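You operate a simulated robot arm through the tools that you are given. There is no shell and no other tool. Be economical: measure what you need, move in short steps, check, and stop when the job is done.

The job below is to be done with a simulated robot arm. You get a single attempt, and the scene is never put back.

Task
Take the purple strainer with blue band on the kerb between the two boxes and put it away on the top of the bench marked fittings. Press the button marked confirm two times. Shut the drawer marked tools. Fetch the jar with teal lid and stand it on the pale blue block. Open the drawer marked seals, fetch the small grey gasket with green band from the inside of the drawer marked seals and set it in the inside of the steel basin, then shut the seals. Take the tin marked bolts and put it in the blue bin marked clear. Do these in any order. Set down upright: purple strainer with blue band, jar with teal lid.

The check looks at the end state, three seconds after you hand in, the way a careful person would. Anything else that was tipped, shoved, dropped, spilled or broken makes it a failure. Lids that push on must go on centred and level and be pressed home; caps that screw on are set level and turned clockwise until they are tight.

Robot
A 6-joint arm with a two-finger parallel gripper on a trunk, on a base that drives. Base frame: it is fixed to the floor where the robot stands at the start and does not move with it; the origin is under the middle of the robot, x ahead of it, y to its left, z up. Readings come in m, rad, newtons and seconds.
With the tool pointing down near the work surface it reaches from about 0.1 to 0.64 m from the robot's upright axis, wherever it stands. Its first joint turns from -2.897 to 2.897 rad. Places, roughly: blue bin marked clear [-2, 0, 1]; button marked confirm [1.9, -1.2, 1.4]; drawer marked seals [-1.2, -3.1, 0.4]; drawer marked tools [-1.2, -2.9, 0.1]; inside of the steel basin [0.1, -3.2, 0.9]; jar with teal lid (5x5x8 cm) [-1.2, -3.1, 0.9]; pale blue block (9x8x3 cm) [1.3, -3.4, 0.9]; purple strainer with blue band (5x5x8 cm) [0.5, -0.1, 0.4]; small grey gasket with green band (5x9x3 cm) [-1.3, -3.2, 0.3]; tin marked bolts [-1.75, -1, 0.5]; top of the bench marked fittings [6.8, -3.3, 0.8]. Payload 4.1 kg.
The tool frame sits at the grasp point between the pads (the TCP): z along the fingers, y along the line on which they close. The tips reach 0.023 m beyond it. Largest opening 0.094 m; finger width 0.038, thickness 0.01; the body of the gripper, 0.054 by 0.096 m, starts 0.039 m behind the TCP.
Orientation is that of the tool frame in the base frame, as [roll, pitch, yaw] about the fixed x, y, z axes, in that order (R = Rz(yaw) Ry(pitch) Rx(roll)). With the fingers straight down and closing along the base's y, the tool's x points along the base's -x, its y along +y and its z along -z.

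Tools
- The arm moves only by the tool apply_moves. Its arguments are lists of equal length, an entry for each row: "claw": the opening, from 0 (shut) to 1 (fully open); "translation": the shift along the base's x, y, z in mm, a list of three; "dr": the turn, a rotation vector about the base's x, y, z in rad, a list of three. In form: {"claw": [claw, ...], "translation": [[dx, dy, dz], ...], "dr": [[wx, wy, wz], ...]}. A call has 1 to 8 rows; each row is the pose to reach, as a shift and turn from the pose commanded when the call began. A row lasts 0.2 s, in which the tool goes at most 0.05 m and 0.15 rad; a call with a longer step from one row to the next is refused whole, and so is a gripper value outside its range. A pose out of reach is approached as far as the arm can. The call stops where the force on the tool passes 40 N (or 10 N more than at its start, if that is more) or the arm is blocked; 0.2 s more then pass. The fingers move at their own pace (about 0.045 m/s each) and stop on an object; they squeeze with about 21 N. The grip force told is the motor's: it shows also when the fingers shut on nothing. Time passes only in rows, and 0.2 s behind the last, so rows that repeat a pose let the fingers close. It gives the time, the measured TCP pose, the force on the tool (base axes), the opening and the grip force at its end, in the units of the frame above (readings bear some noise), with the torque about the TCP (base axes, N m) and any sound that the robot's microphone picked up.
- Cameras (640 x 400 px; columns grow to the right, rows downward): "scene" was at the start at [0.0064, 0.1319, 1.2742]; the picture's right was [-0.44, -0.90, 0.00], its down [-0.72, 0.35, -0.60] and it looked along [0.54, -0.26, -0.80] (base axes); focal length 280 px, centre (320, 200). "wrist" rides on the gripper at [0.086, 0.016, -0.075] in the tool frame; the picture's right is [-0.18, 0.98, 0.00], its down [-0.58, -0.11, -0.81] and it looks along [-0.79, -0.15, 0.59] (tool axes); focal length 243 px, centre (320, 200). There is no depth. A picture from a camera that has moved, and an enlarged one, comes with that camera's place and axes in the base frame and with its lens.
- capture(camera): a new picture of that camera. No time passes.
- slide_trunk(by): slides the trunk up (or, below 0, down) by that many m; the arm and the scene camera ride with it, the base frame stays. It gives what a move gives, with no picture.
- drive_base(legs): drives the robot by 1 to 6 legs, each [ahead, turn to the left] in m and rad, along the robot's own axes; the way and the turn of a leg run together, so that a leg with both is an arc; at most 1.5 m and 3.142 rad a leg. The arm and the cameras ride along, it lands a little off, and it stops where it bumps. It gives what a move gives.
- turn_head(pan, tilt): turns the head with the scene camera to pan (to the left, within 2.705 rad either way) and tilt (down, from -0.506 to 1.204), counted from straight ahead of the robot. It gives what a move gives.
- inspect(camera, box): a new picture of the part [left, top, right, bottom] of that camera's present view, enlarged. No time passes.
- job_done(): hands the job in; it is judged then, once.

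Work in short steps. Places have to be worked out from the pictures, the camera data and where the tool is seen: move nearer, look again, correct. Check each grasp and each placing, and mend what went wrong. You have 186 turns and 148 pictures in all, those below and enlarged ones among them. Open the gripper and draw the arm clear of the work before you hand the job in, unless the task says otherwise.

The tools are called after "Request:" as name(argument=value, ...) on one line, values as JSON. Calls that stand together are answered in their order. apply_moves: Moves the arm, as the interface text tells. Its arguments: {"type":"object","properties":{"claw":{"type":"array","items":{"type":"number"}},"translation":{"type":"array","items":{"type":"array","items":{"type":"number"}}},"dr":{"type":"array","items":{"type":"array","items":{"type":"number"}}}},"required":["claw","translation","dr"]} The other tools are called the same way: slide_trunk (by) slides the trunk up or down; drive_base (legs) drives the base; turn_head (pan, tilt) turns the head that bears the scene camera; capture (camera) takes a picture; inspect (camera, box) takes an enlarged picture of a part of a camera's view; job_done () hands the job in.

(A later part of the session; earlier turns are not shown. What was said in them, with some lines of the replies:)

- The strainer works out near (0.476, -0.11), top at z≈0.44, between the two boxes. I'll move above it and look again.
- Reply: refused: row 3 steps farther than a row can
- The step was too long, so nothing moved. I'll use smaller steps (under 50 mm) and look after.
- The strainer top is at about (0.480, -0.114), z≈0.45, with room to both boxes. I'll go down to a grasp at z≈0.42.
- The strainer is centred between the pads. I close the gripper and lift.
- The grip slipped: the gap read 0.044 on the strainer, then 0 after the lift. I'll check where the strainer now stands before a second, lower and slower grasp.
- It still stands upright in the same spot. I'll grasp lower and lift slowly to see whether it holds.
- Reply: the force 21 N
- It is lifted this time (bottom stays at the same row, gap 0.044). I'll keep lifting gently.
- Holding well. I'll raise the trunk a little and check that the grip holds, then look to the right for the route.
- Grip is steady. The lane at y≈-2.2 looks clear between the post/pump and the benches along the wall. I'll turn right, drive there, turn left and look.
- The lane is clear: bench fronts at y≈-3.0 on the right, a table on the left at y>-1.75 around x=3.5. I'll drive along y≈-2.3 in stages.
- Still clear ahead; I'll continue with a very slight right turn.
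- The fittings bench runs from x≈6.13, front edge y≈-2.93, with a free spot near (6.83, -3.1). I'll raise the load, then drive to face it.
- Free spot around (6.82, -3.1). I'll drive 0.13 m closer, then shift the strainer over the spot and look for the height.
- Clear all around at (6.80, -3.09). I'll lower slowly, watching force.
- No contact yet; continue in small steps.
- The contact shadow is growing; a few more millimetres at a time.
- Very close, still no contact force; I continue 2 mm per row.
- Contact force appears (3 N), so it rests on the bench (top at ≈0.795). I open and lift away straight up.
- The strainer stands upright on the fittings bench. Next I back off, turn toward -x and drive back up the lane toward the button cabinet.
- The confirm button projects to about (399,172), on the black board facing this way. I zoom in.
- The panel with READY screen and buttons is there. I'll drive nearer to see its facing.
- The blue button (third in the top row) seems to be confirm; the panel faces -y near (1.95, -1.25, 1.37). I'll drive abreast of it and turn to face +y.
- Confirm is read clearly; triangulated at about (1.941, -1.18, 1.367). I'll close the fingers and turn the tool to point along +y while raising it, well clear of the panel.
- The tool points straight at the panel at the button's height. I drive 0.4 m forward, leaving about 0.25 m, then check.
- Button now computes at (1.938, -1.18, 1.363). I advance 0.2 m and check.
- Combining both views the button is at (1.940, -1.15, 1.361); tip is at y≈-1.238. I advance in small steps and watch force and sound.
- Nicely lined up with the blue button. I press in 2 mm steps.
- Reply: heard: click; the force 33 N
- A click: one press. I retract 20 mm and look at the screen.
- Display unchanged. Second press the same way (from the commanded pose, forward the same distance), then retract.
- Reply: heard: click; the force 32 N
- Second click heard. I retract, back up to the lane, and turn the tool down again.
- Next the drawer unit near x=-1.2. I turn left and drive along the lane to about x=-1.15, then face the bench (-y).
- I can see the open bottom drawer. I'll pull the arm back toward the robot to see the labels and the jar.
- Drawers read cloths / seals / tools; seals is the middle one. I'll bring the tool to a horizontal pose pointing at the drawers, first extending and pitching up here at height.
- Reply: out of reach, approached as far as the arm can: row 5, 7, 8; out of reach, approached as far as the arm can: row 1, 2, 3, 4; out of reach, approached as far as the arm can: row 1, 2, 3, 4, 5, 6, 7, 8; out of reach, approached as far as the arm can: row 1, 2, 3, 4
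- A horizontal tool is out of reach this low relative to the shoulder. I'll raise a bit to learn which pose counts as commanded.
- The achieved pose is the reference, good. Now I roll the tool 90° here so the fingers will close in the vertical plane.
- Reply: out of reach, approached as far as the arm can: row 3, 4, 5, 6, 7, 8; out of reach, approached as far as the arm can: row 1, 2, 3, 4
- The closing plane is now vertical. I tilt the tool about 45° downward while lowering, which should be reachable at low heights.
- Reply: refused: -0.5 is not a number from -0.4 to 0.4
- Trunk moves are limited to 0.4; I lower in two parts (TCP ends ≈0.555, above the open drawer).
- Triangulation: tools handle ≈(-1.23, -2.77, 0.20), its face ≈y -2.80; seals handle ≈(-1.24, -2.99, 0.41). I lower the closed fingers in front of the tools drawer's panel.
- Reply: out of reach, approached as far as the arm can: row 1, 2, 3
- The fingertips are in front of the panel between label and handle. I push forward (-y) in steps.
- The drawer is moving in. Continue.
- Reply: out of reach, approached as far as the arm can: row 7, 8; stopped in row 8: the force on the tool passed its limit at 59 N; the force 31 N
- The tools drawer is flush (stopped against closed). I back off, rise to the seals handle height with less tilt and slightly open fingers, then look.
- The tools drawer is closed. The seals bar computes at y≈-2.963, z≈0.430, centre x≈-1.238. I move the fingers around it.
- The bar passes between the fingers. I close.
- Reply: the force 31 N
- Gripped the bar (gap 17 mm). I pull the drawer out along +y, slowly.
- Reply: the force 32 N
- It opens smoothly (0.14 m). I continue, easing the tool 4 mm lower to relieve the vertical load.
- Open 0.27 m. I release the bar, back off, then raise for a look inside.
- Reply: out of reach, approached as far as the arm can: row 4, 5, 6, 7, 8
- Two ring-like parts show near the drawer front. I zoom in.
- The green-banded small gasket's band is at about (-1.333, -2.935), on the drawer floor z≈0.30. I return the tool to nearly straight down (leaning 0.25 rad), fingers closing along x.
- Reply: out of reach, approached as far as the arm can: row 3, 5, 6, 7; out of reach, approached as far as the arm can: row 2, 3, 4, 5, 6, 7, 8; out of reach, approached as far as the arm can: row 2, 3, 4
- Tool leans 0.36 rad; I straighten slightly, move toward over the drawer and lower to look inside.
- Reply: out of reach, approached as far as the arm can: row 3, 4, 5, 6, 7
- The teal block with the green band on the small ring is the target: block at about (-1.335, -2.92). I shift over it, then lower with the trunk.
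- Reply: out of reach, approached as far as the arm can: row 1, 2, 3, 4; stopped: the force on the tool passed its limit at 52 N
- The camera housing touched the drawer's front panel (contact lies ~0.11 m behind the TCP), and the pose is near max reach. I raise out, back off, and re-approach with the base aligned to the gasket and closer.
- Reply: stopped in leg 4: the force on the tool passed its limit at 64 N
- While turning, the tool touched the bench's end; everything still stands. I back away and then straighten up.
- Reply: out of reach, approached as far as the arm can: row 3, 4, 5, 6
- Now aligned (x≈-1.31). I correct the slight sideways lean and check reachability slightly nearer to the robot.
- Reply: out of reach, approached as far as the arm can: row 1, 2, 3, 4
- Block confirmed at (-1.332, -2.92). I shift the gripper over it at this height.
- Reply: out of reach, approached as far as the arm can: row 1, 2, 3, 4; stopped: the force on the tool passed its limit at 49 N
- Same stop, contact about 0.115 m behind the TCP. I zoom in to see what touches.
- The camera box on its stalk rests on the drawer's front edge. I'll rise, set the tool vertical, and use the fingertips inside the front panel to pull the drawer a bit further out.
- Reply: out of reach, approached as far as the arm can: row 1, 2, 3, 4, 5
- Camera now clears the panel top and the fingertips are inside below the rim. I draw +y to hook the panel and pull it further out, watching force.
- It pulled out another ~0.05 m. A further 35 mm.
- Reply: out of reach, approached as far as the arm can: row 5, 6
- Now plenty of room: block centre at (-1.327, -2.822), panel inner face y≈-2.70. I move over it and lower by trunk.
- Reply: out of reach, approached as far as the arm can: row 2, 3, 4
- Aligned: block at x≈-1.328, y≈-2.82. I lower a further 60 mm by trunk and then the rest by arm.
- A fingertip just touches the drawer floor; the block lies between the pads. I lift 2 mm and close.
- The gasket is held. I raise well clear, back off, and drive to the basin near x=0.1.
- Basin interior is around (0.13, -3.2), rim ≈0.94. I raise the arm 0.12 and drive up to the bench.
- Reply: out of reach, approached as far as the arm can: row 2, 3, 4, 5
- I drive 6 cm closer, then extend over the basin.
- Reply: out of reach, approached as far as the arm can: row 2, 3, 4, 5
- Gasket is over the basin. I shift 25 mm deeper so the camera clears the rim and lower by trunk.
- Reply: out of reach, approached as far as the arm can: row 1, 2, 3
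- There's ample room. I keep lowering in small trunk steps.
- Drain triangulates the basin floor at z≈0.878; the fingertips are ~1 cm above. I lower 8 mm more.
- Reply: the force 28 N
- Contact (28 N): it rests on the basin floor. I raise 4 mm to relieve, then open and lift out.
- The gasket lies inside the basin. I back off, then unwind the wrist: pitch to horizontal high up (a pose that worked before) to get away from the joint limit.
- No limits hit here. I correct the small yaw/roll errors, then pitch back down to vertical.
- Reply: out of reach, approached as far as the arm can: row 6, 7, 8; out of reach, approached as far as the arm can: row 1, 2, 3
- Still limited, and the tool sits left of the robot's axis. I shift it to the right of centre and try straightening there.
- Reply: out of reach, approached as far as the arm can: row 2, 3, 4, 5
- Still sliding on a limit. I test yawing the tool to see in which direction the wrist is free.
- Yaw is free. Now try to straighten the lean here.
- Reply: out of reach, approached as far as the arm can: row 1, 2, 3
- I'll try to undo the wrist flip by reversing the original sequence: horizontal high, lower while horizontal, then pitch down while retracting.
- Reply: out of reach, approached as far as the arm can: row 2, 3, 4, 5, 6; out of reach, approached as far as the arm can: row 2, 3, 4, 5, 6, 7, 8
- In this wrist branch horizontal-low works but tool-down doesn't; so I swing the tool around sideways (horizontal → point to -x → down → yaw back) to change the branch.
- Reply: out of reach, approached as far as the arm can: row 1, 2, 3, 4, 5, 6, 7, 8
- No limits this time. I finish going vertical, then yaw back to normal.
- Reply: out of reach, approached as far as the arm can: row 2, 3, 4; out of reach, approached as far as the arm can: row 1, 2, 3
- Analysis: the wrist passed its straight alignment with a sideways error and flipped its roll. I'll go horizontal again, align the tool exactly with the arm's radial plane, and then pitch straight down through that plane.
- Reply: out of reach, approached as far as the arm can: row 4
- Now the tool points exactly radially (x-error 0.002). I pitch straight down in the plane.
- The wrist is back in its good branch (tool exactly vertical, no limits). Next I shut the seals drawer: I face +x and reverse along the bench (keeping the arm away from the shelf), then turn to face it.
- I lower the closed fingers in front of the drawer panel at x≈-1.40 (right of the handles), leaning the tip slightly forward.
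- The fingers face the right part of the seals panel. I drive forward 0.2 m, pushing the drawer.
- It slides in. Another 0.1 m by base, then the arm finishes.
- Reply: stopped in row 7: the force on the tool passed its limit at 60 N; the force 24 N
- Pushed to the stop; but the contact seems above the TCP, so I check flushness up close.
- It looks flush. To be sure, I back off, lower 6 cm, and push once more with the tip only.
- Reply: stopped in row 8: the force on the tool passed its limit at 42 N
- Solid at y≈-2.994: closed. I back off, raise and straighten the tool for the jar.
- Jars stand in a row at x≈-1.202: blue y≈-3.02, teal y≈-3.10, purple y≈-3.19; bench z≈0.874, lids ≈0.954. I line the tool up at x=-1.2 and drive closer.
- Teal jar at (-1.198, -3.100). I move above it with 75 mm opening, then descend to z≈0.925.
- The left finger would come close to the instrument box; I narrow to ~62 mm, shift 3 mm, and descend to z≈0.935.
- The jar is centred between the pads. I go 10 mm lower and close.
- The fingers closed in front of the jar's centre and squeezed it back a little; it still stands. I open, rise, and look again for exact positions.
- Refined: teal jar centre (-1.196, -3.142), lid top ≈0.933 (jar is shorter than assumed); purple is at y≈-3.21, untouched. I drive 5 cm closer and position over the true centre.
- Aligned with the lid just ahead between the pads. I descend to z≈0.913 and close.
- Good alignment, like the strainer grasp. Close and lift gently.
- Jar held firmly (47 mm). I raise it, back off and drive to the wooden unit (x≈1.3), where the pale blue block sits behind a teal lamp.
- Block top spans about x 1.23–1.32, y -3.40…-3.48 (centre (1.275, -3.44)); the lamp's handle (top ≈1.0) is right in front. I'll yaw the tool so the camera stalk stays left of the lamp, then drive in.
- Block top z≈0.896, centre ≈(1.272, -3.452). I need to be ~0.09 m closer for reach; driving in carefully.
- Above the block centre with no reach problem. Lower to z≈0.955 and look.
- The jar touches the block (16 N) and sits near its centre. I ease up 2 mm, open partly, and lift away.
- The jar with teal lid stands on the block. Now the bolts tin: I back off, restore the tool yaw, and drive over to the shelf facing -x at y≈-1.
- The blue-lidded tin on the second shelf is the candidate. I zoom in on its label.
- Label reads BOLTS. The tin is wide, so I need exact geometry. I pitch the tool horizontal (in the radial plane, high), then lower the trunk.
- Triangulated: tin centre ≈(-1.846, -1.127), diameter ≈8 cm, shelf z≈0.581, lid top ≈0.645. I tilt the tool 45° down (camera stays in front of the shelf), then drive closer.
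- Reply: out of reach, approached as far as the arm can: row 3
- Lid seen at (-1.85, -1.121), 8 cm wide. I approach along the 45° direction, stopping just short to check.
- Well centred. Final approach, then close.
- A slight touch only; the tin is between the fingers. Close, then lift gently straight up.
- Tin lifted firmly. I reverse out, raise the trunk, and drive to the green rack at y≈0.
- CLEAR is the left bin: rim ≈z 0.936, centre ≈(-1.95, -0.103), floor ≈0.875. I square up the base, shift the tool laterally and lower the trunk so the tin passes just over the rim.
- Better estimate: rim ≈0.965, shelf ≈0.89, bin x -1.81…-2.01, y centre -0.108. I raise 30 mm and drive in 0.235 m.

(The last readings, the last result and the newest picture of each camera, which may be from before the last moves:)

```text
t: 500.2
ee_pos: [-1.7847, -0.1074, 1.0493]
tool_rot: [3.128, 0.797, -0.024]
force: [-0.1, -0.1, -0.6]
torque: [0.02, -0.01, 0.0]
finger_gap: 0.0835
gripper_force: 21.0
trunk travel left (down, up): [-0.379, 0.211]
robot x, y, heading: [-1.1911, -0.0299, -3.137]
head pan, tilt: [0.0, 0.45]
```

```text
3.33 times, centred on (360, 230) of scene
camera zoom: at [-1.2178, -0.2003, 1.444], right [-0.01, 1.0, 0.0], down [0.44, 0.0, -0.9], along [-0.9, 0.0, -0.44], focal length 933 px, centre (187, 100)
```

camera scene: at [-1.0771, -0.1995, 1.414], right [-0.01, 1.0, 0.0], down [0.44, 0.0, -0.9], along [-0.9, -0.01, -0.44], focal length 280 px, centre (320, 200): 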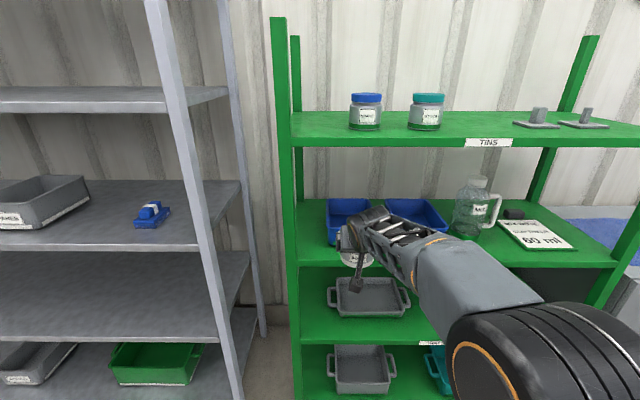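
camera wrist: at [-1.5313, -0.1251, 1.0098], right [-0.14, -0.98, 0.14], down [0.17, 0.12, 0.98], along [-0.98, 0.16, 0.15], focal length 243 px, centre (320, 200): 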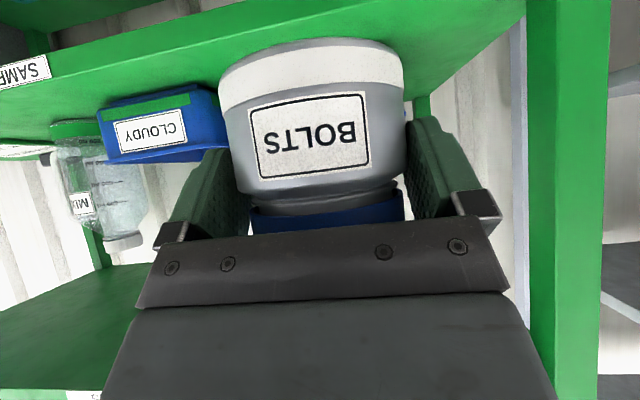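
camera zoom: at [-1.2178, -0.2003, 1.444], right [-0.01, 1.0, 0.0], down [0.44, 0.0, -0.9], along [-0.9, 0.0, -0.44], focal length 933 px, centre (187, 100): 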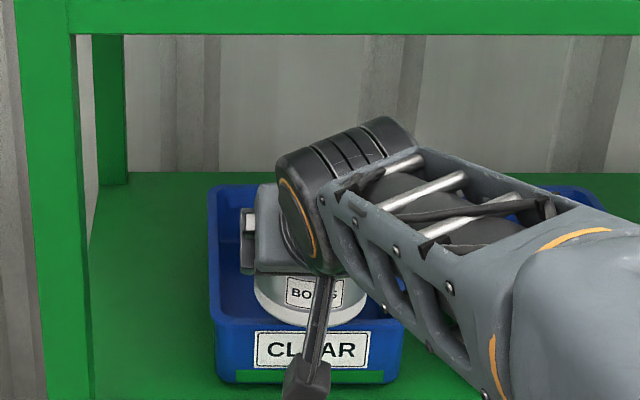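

Tin is aligned with the CLEAR bin in y. I drive 0.10 m further so it's over the bin's middle.

Request:
drive_base(legs=[[0.1, 0]])

Request:
slide_trunk(by=-0.06)

Request:
inspect(camera="scene", box=[280, 170, 440, 290])

Request:
capture(camera="wrist")

```text
t: 501.4
ee_pos: [-1.8837, -0.108, 1.0505]
tool_rot: [3.127, 0.797, -0.023]
force: [-0.3, 1.0, -1.7]
torque: [0.03, -0.01, -0.03]
finger_gap: 0.083
gripper_force: 21.3
trunk travel left (down, up): [-0.379, 0.211]
robot x, y, heading: [-1.2887, -0.0318, -3.139]
head pan, tilt: [0.0, 0.45]
```

```text
t: 502.4
ee_pos: [-1.8846, -0.1083, 0.9905]
tool_rot: [3.127, 0.795, -0.022]
force: [0.2, -0.1, -1.4]
torque: [0.01, 0.01, 0.01]
finger_gap: 0.0832
gripper_force: 20.9
trunk travel left (down, up): [-0.319, 0.271]
robot x, y, heading: [-1.2866, -0.0342, -3.134]
head pan, tilt: [0.0, 0.45]
```

```text
3.33 times, centred on (360, 230) of scene
camera zoom: at [-1.3177, -0.2007, 1.384], right [0.0, 1.0, 0.0], down [0.44, 0.0, -0.9], along [-0.9, 0.0, -0.44], focal length 933 px, centre (187, 100)
```

zoom: 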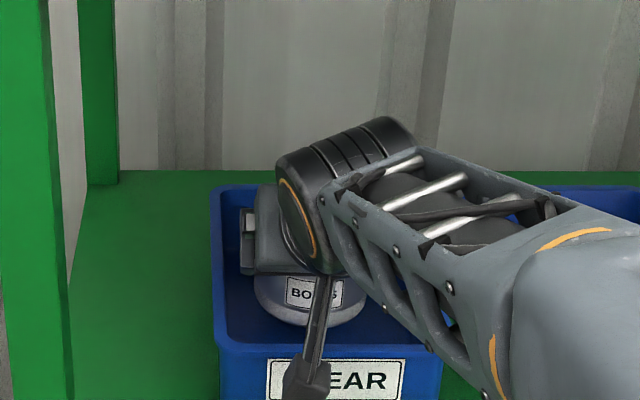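

```text
10 pictures are left
camera wrist: at [-1.7718, -0.1254, 0.9797], right [-0.14, -0.98, 0.14], down [0.17, 0.12, 0.98], along [-0.98, 0.16, 0.15], focal length 243 px, centre (320, 200)
```

wrist: 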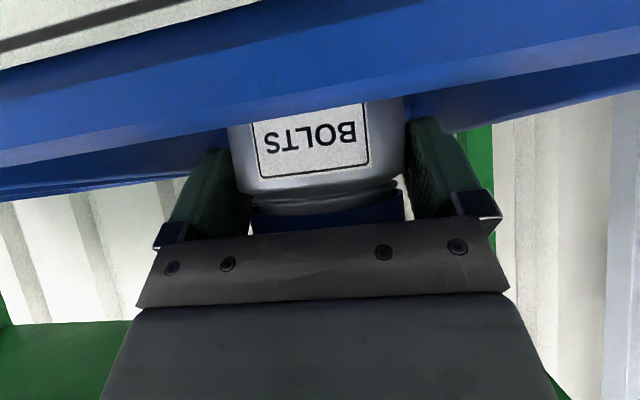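

The tin is inside the bin's outline and no contact. I lower further in small steps.

Request:
slide_trunk(by=-0.025)

Request:
slide_trunk(by=-0.012)

```text
t: 503.1
ee_pos: [-1.8847, -0.1074, 0.9649]
tool_rot: [3.128, 0.795, -0.022]
force: [-0.1, 0.4, -1.1]
torque: [0.01, -0.02, 0.02]
finger_gap: 0.0832
gripper_force: 20.8
trunk travel left (down, up): [-0.294, 0.296]
robot x, y, heading: [-1.2889, -0.0308, -3.136]
head pan, tilt: [0.0, 0.45]
```

```text
t: 503.7
ee_pos: [-1.8846, -0.1078, 0.9593]
tool_rot: [3.123, 0.809, -0.024]
force: [-1.8, -1.4, 31.4]
torque: [0.36, 0.02, 0.1]
finger_gap: 0.0837
gripper_force: 21.1
trunk travel left (down, up): [-0.282, 0.308]
robot x, y, heading: [-1.2917, -0.0307, -3.133]
head pan, tilt: [0.0, 0.45]
```

Contact at 31 N: the tin rests on the bin floor. I ease up 4 mm, open, and raise out.

Request:
slide_trunk(by=0.005)

Request:
apply_moves(claw=[0.95, 1, 1, 1], translation=[[0, 0, 0], [0, 0, 0], [0, 0, 0], [0, 0, 0]], dr=[[0, 0, 0], [0, 0, 0], [0, 0, 0], [0, 0, 0]])

Request:
slide_trunk(by=0.02)

Request:
capture(camera="wrist")

```text
t: 504.2
ee_pos: [-1.8843, -0.1084, 0.9583]
tool_rot: [3.125, 0.798, -0.023]
force: [-0.8, -1.5, 19.6]
torque: [0.19, 0.39, 0.02]
finger_gap: 0.0833
gripper_force: 20.7
trunk travel left (down, up): [-0.287, 0.303]
robot x, y, heading: [-1.2853, -0.0298, -3.14]
head pan, tilt: [0.0, 0.45]
```

```text
t: 505.2
ee_pos: [-1.8841, -0.1061, 0.9574]
tool_rot: [3.128, 0.794, -0.022]
force: [3.8, -1.0, 7.0]
torque: [-0.04, -0.1, -0.02]
finger_gap: 0.0939
gripper_force: 0.0
trunk travel left (down, up): [-0.287, 0.303]
robot x, y, heading: [-1.2899, -0.0334, -3.135]
head pan, tilt: [0.0, 0.45]
```

```text
t: 505.9
ee_pos: [-1.8851, -0.1077, 0.9776]
tool_rot: [3.125, 0.796, -0.022]
force: [-0.5, -0.4, -0.1]
torque: [0.02, 0.03, 0.01]
finger_gap: 0.0938
gripper_force: 0.0
trunk travel left (down, up): [-0.307, 0.283]
robot x, y, heading: [-1.2859, -0.0322, -3.137]
head pan, tilt: [0.0, 0.45]
```

```text
9 pictures are left
camera wrist: at [-1.7718, -0.1254, 0.9674], right [-0.14, -0.98, 0.14], down [0.17, 0.12, 0.98], along [-0.98, 0.16, 0.15], focal length 243 px, centre (320, 200)
```

wrist: 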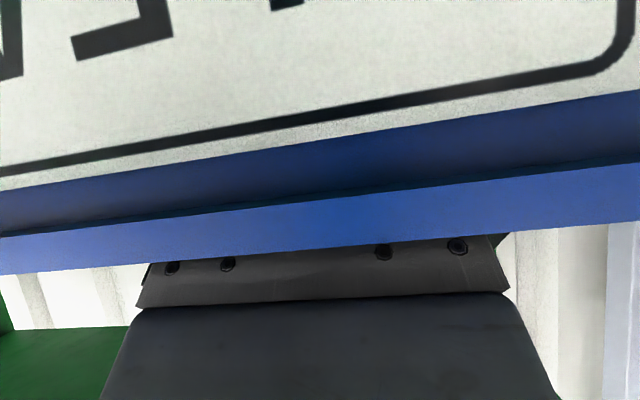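

Released. I raise to clear the rim and reverse out, then check.

Request:
slide_trunk(by=0.075)

Request:
drive_base(legs=[[-0.4, 0]])

Request:
slide_trunk(by=0.2)

Request:
inspect(camera="scene", box=[260, 160, 440, 290])

```text
t: 507.0
ee_pos: [-1.8855, -0.1075, 1.0525]
tool_rot: [3.129, 0.796, -0.022]
force: [-0.1, 0.3, -0.2]
torque: [0.02, -0.03, 0.04]
finger_gap: 0.0942
gripper_force: 0.0
trunk travel left (down, up): [-0.382, 0.208]
robot x, y, heading: [-1.2875, -0.0328, -3.136]
head pan, tilt: [0.0, 0.45]
```

```text
t: 509.5
ee_pos: [-1.486, -0.1073, 1.0527]
tool_rot: [3.129, 0.796, -0.019]
force: [0.4, 0.1, 0.0]
torque: [0.0, -0.01, 0.03]
finger_gap: 0.0942
gripper_force: 0.0
trunk travel left (down, up): [-0.382, 0.208]
robot x, y, heading: [-0.8897, -0.0275, -3.131]
head pan, tilt: [0.0, 0.45]
```

```text
t: 511.7
ee_pos: [-1.4858, -0.1059, 1.2514]
tool_rot: [3.126, 0.797, -0.02]
force: [0.4, -0.7, 0.6]
torque: [0.0, 0.01, 0.01]
finger_gap: 0.0942
gripper_force: 0.1
trunk travel left (down, up): [-0.582, 0.008]
robot x, y, heading: [-0.8904, -0.0264, -3.138]
head pan, tilt: [0.0, 0.45]
```

```text
3.08 times, centred on (350, 225) of scene
camera zoom: at [-0.9191, -0.1983, 1.6469], right [-0.01, 1.0, 0.0], down [0.44, 0.0, -0.9], along [-0.9, -0.01, -0.44], focal length 862 px, centre (228, 123)
```

zoom: 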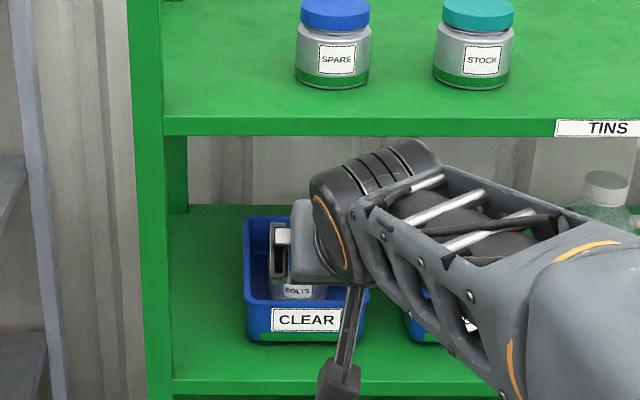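

The bolts tin stands in the CLEAR bin. I take a final look at the bench with the drawers and basin, and the jar.

Request:
turn_head(pan=1.6, tilt=0.25)

Request:
capture(camera="scene")

Request:
inspect(camera="scene", box=[260, 110, 460, 240])

```text
t: 513.4
ee_pos: [-1.486, -0.106, 1.253]
tool_rot: [3.127, 0.795, -0.02]
force: [0.4, -0.7, -1.3]
torque: [-0.03, 0.02, -0.02]
finger_gap: 0.0941
gripper_force: 0.1
trunk travel left (down, up): [-0.582, 0.008]
robot x, y, heading: [-0.8903, -0.0274, -3.133]
head pan, tilt: [1.6, 0.25]
```

```text
7 pictures are left
camera scene: at [-0.8237, -0.2908, 1.6656], right [-1.0, -0.04, 0.0], down [-0.01, 0.25, -0.97], along [0.04, -0.97, -0.25], focal length 280 px, centre (320, 200)
```

scene: 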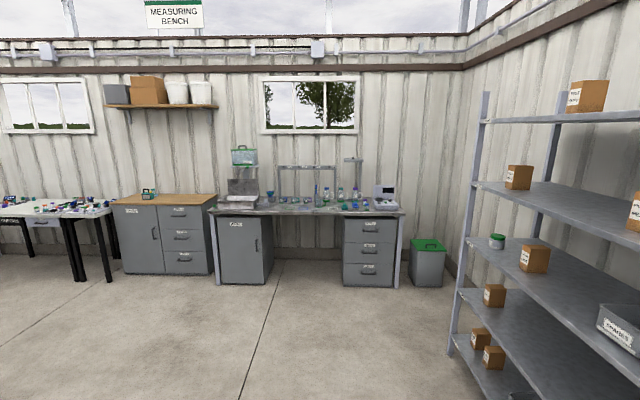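

```text
3.08 times, centred on (360, 175) of scene
camera zoom: at [-0.8237, -0.2908, 1.6656], right [-1.0, -0.04, 0.0], down [-0.01, 0.25, -0.97], along [0.04, -0.97, -0.25], focal length 862 px, centre (197, 277)
```

zoom: 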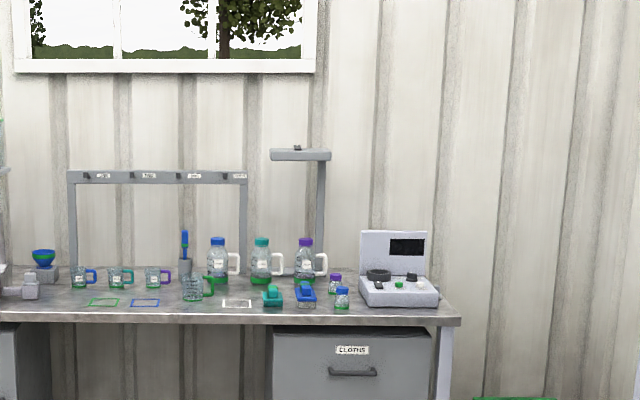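

All drawers are shut, the neighbouring jars are upright, and the arm is clear with the gripper open. Handing in.

Request:
job_done()

```text
The job is handed in.
```

I did all six parts of the job and handed it in; the result of the check is not back yet.

- **Strainer:** it stands upright on the fittings bench. My first grip slipped and the second held.
- **Confirm button:** I pressed it twice and heard a click each time. The panel still read READY after the first press; I did not look again after the second.
- **Tools drawer:** shut.
- **Seals drawer and gasket:** the small grey gasket with the green band is lying in the steel basin, and the seals drawer is shut again.
- **Jar with teal lid:** it stands upright on the pale blue block. My first grip squeezed it back a few centimetres; neither it nor the jars beside it tipped.
- **Bolts tin:** it stands in the blue bin marked clear.

Along the way, the arm bumped the end of the measuring bench once, and the wrist camera touched the front edge of the seals drawer twice. A last look at that bench showed nothing moved or knocked over.
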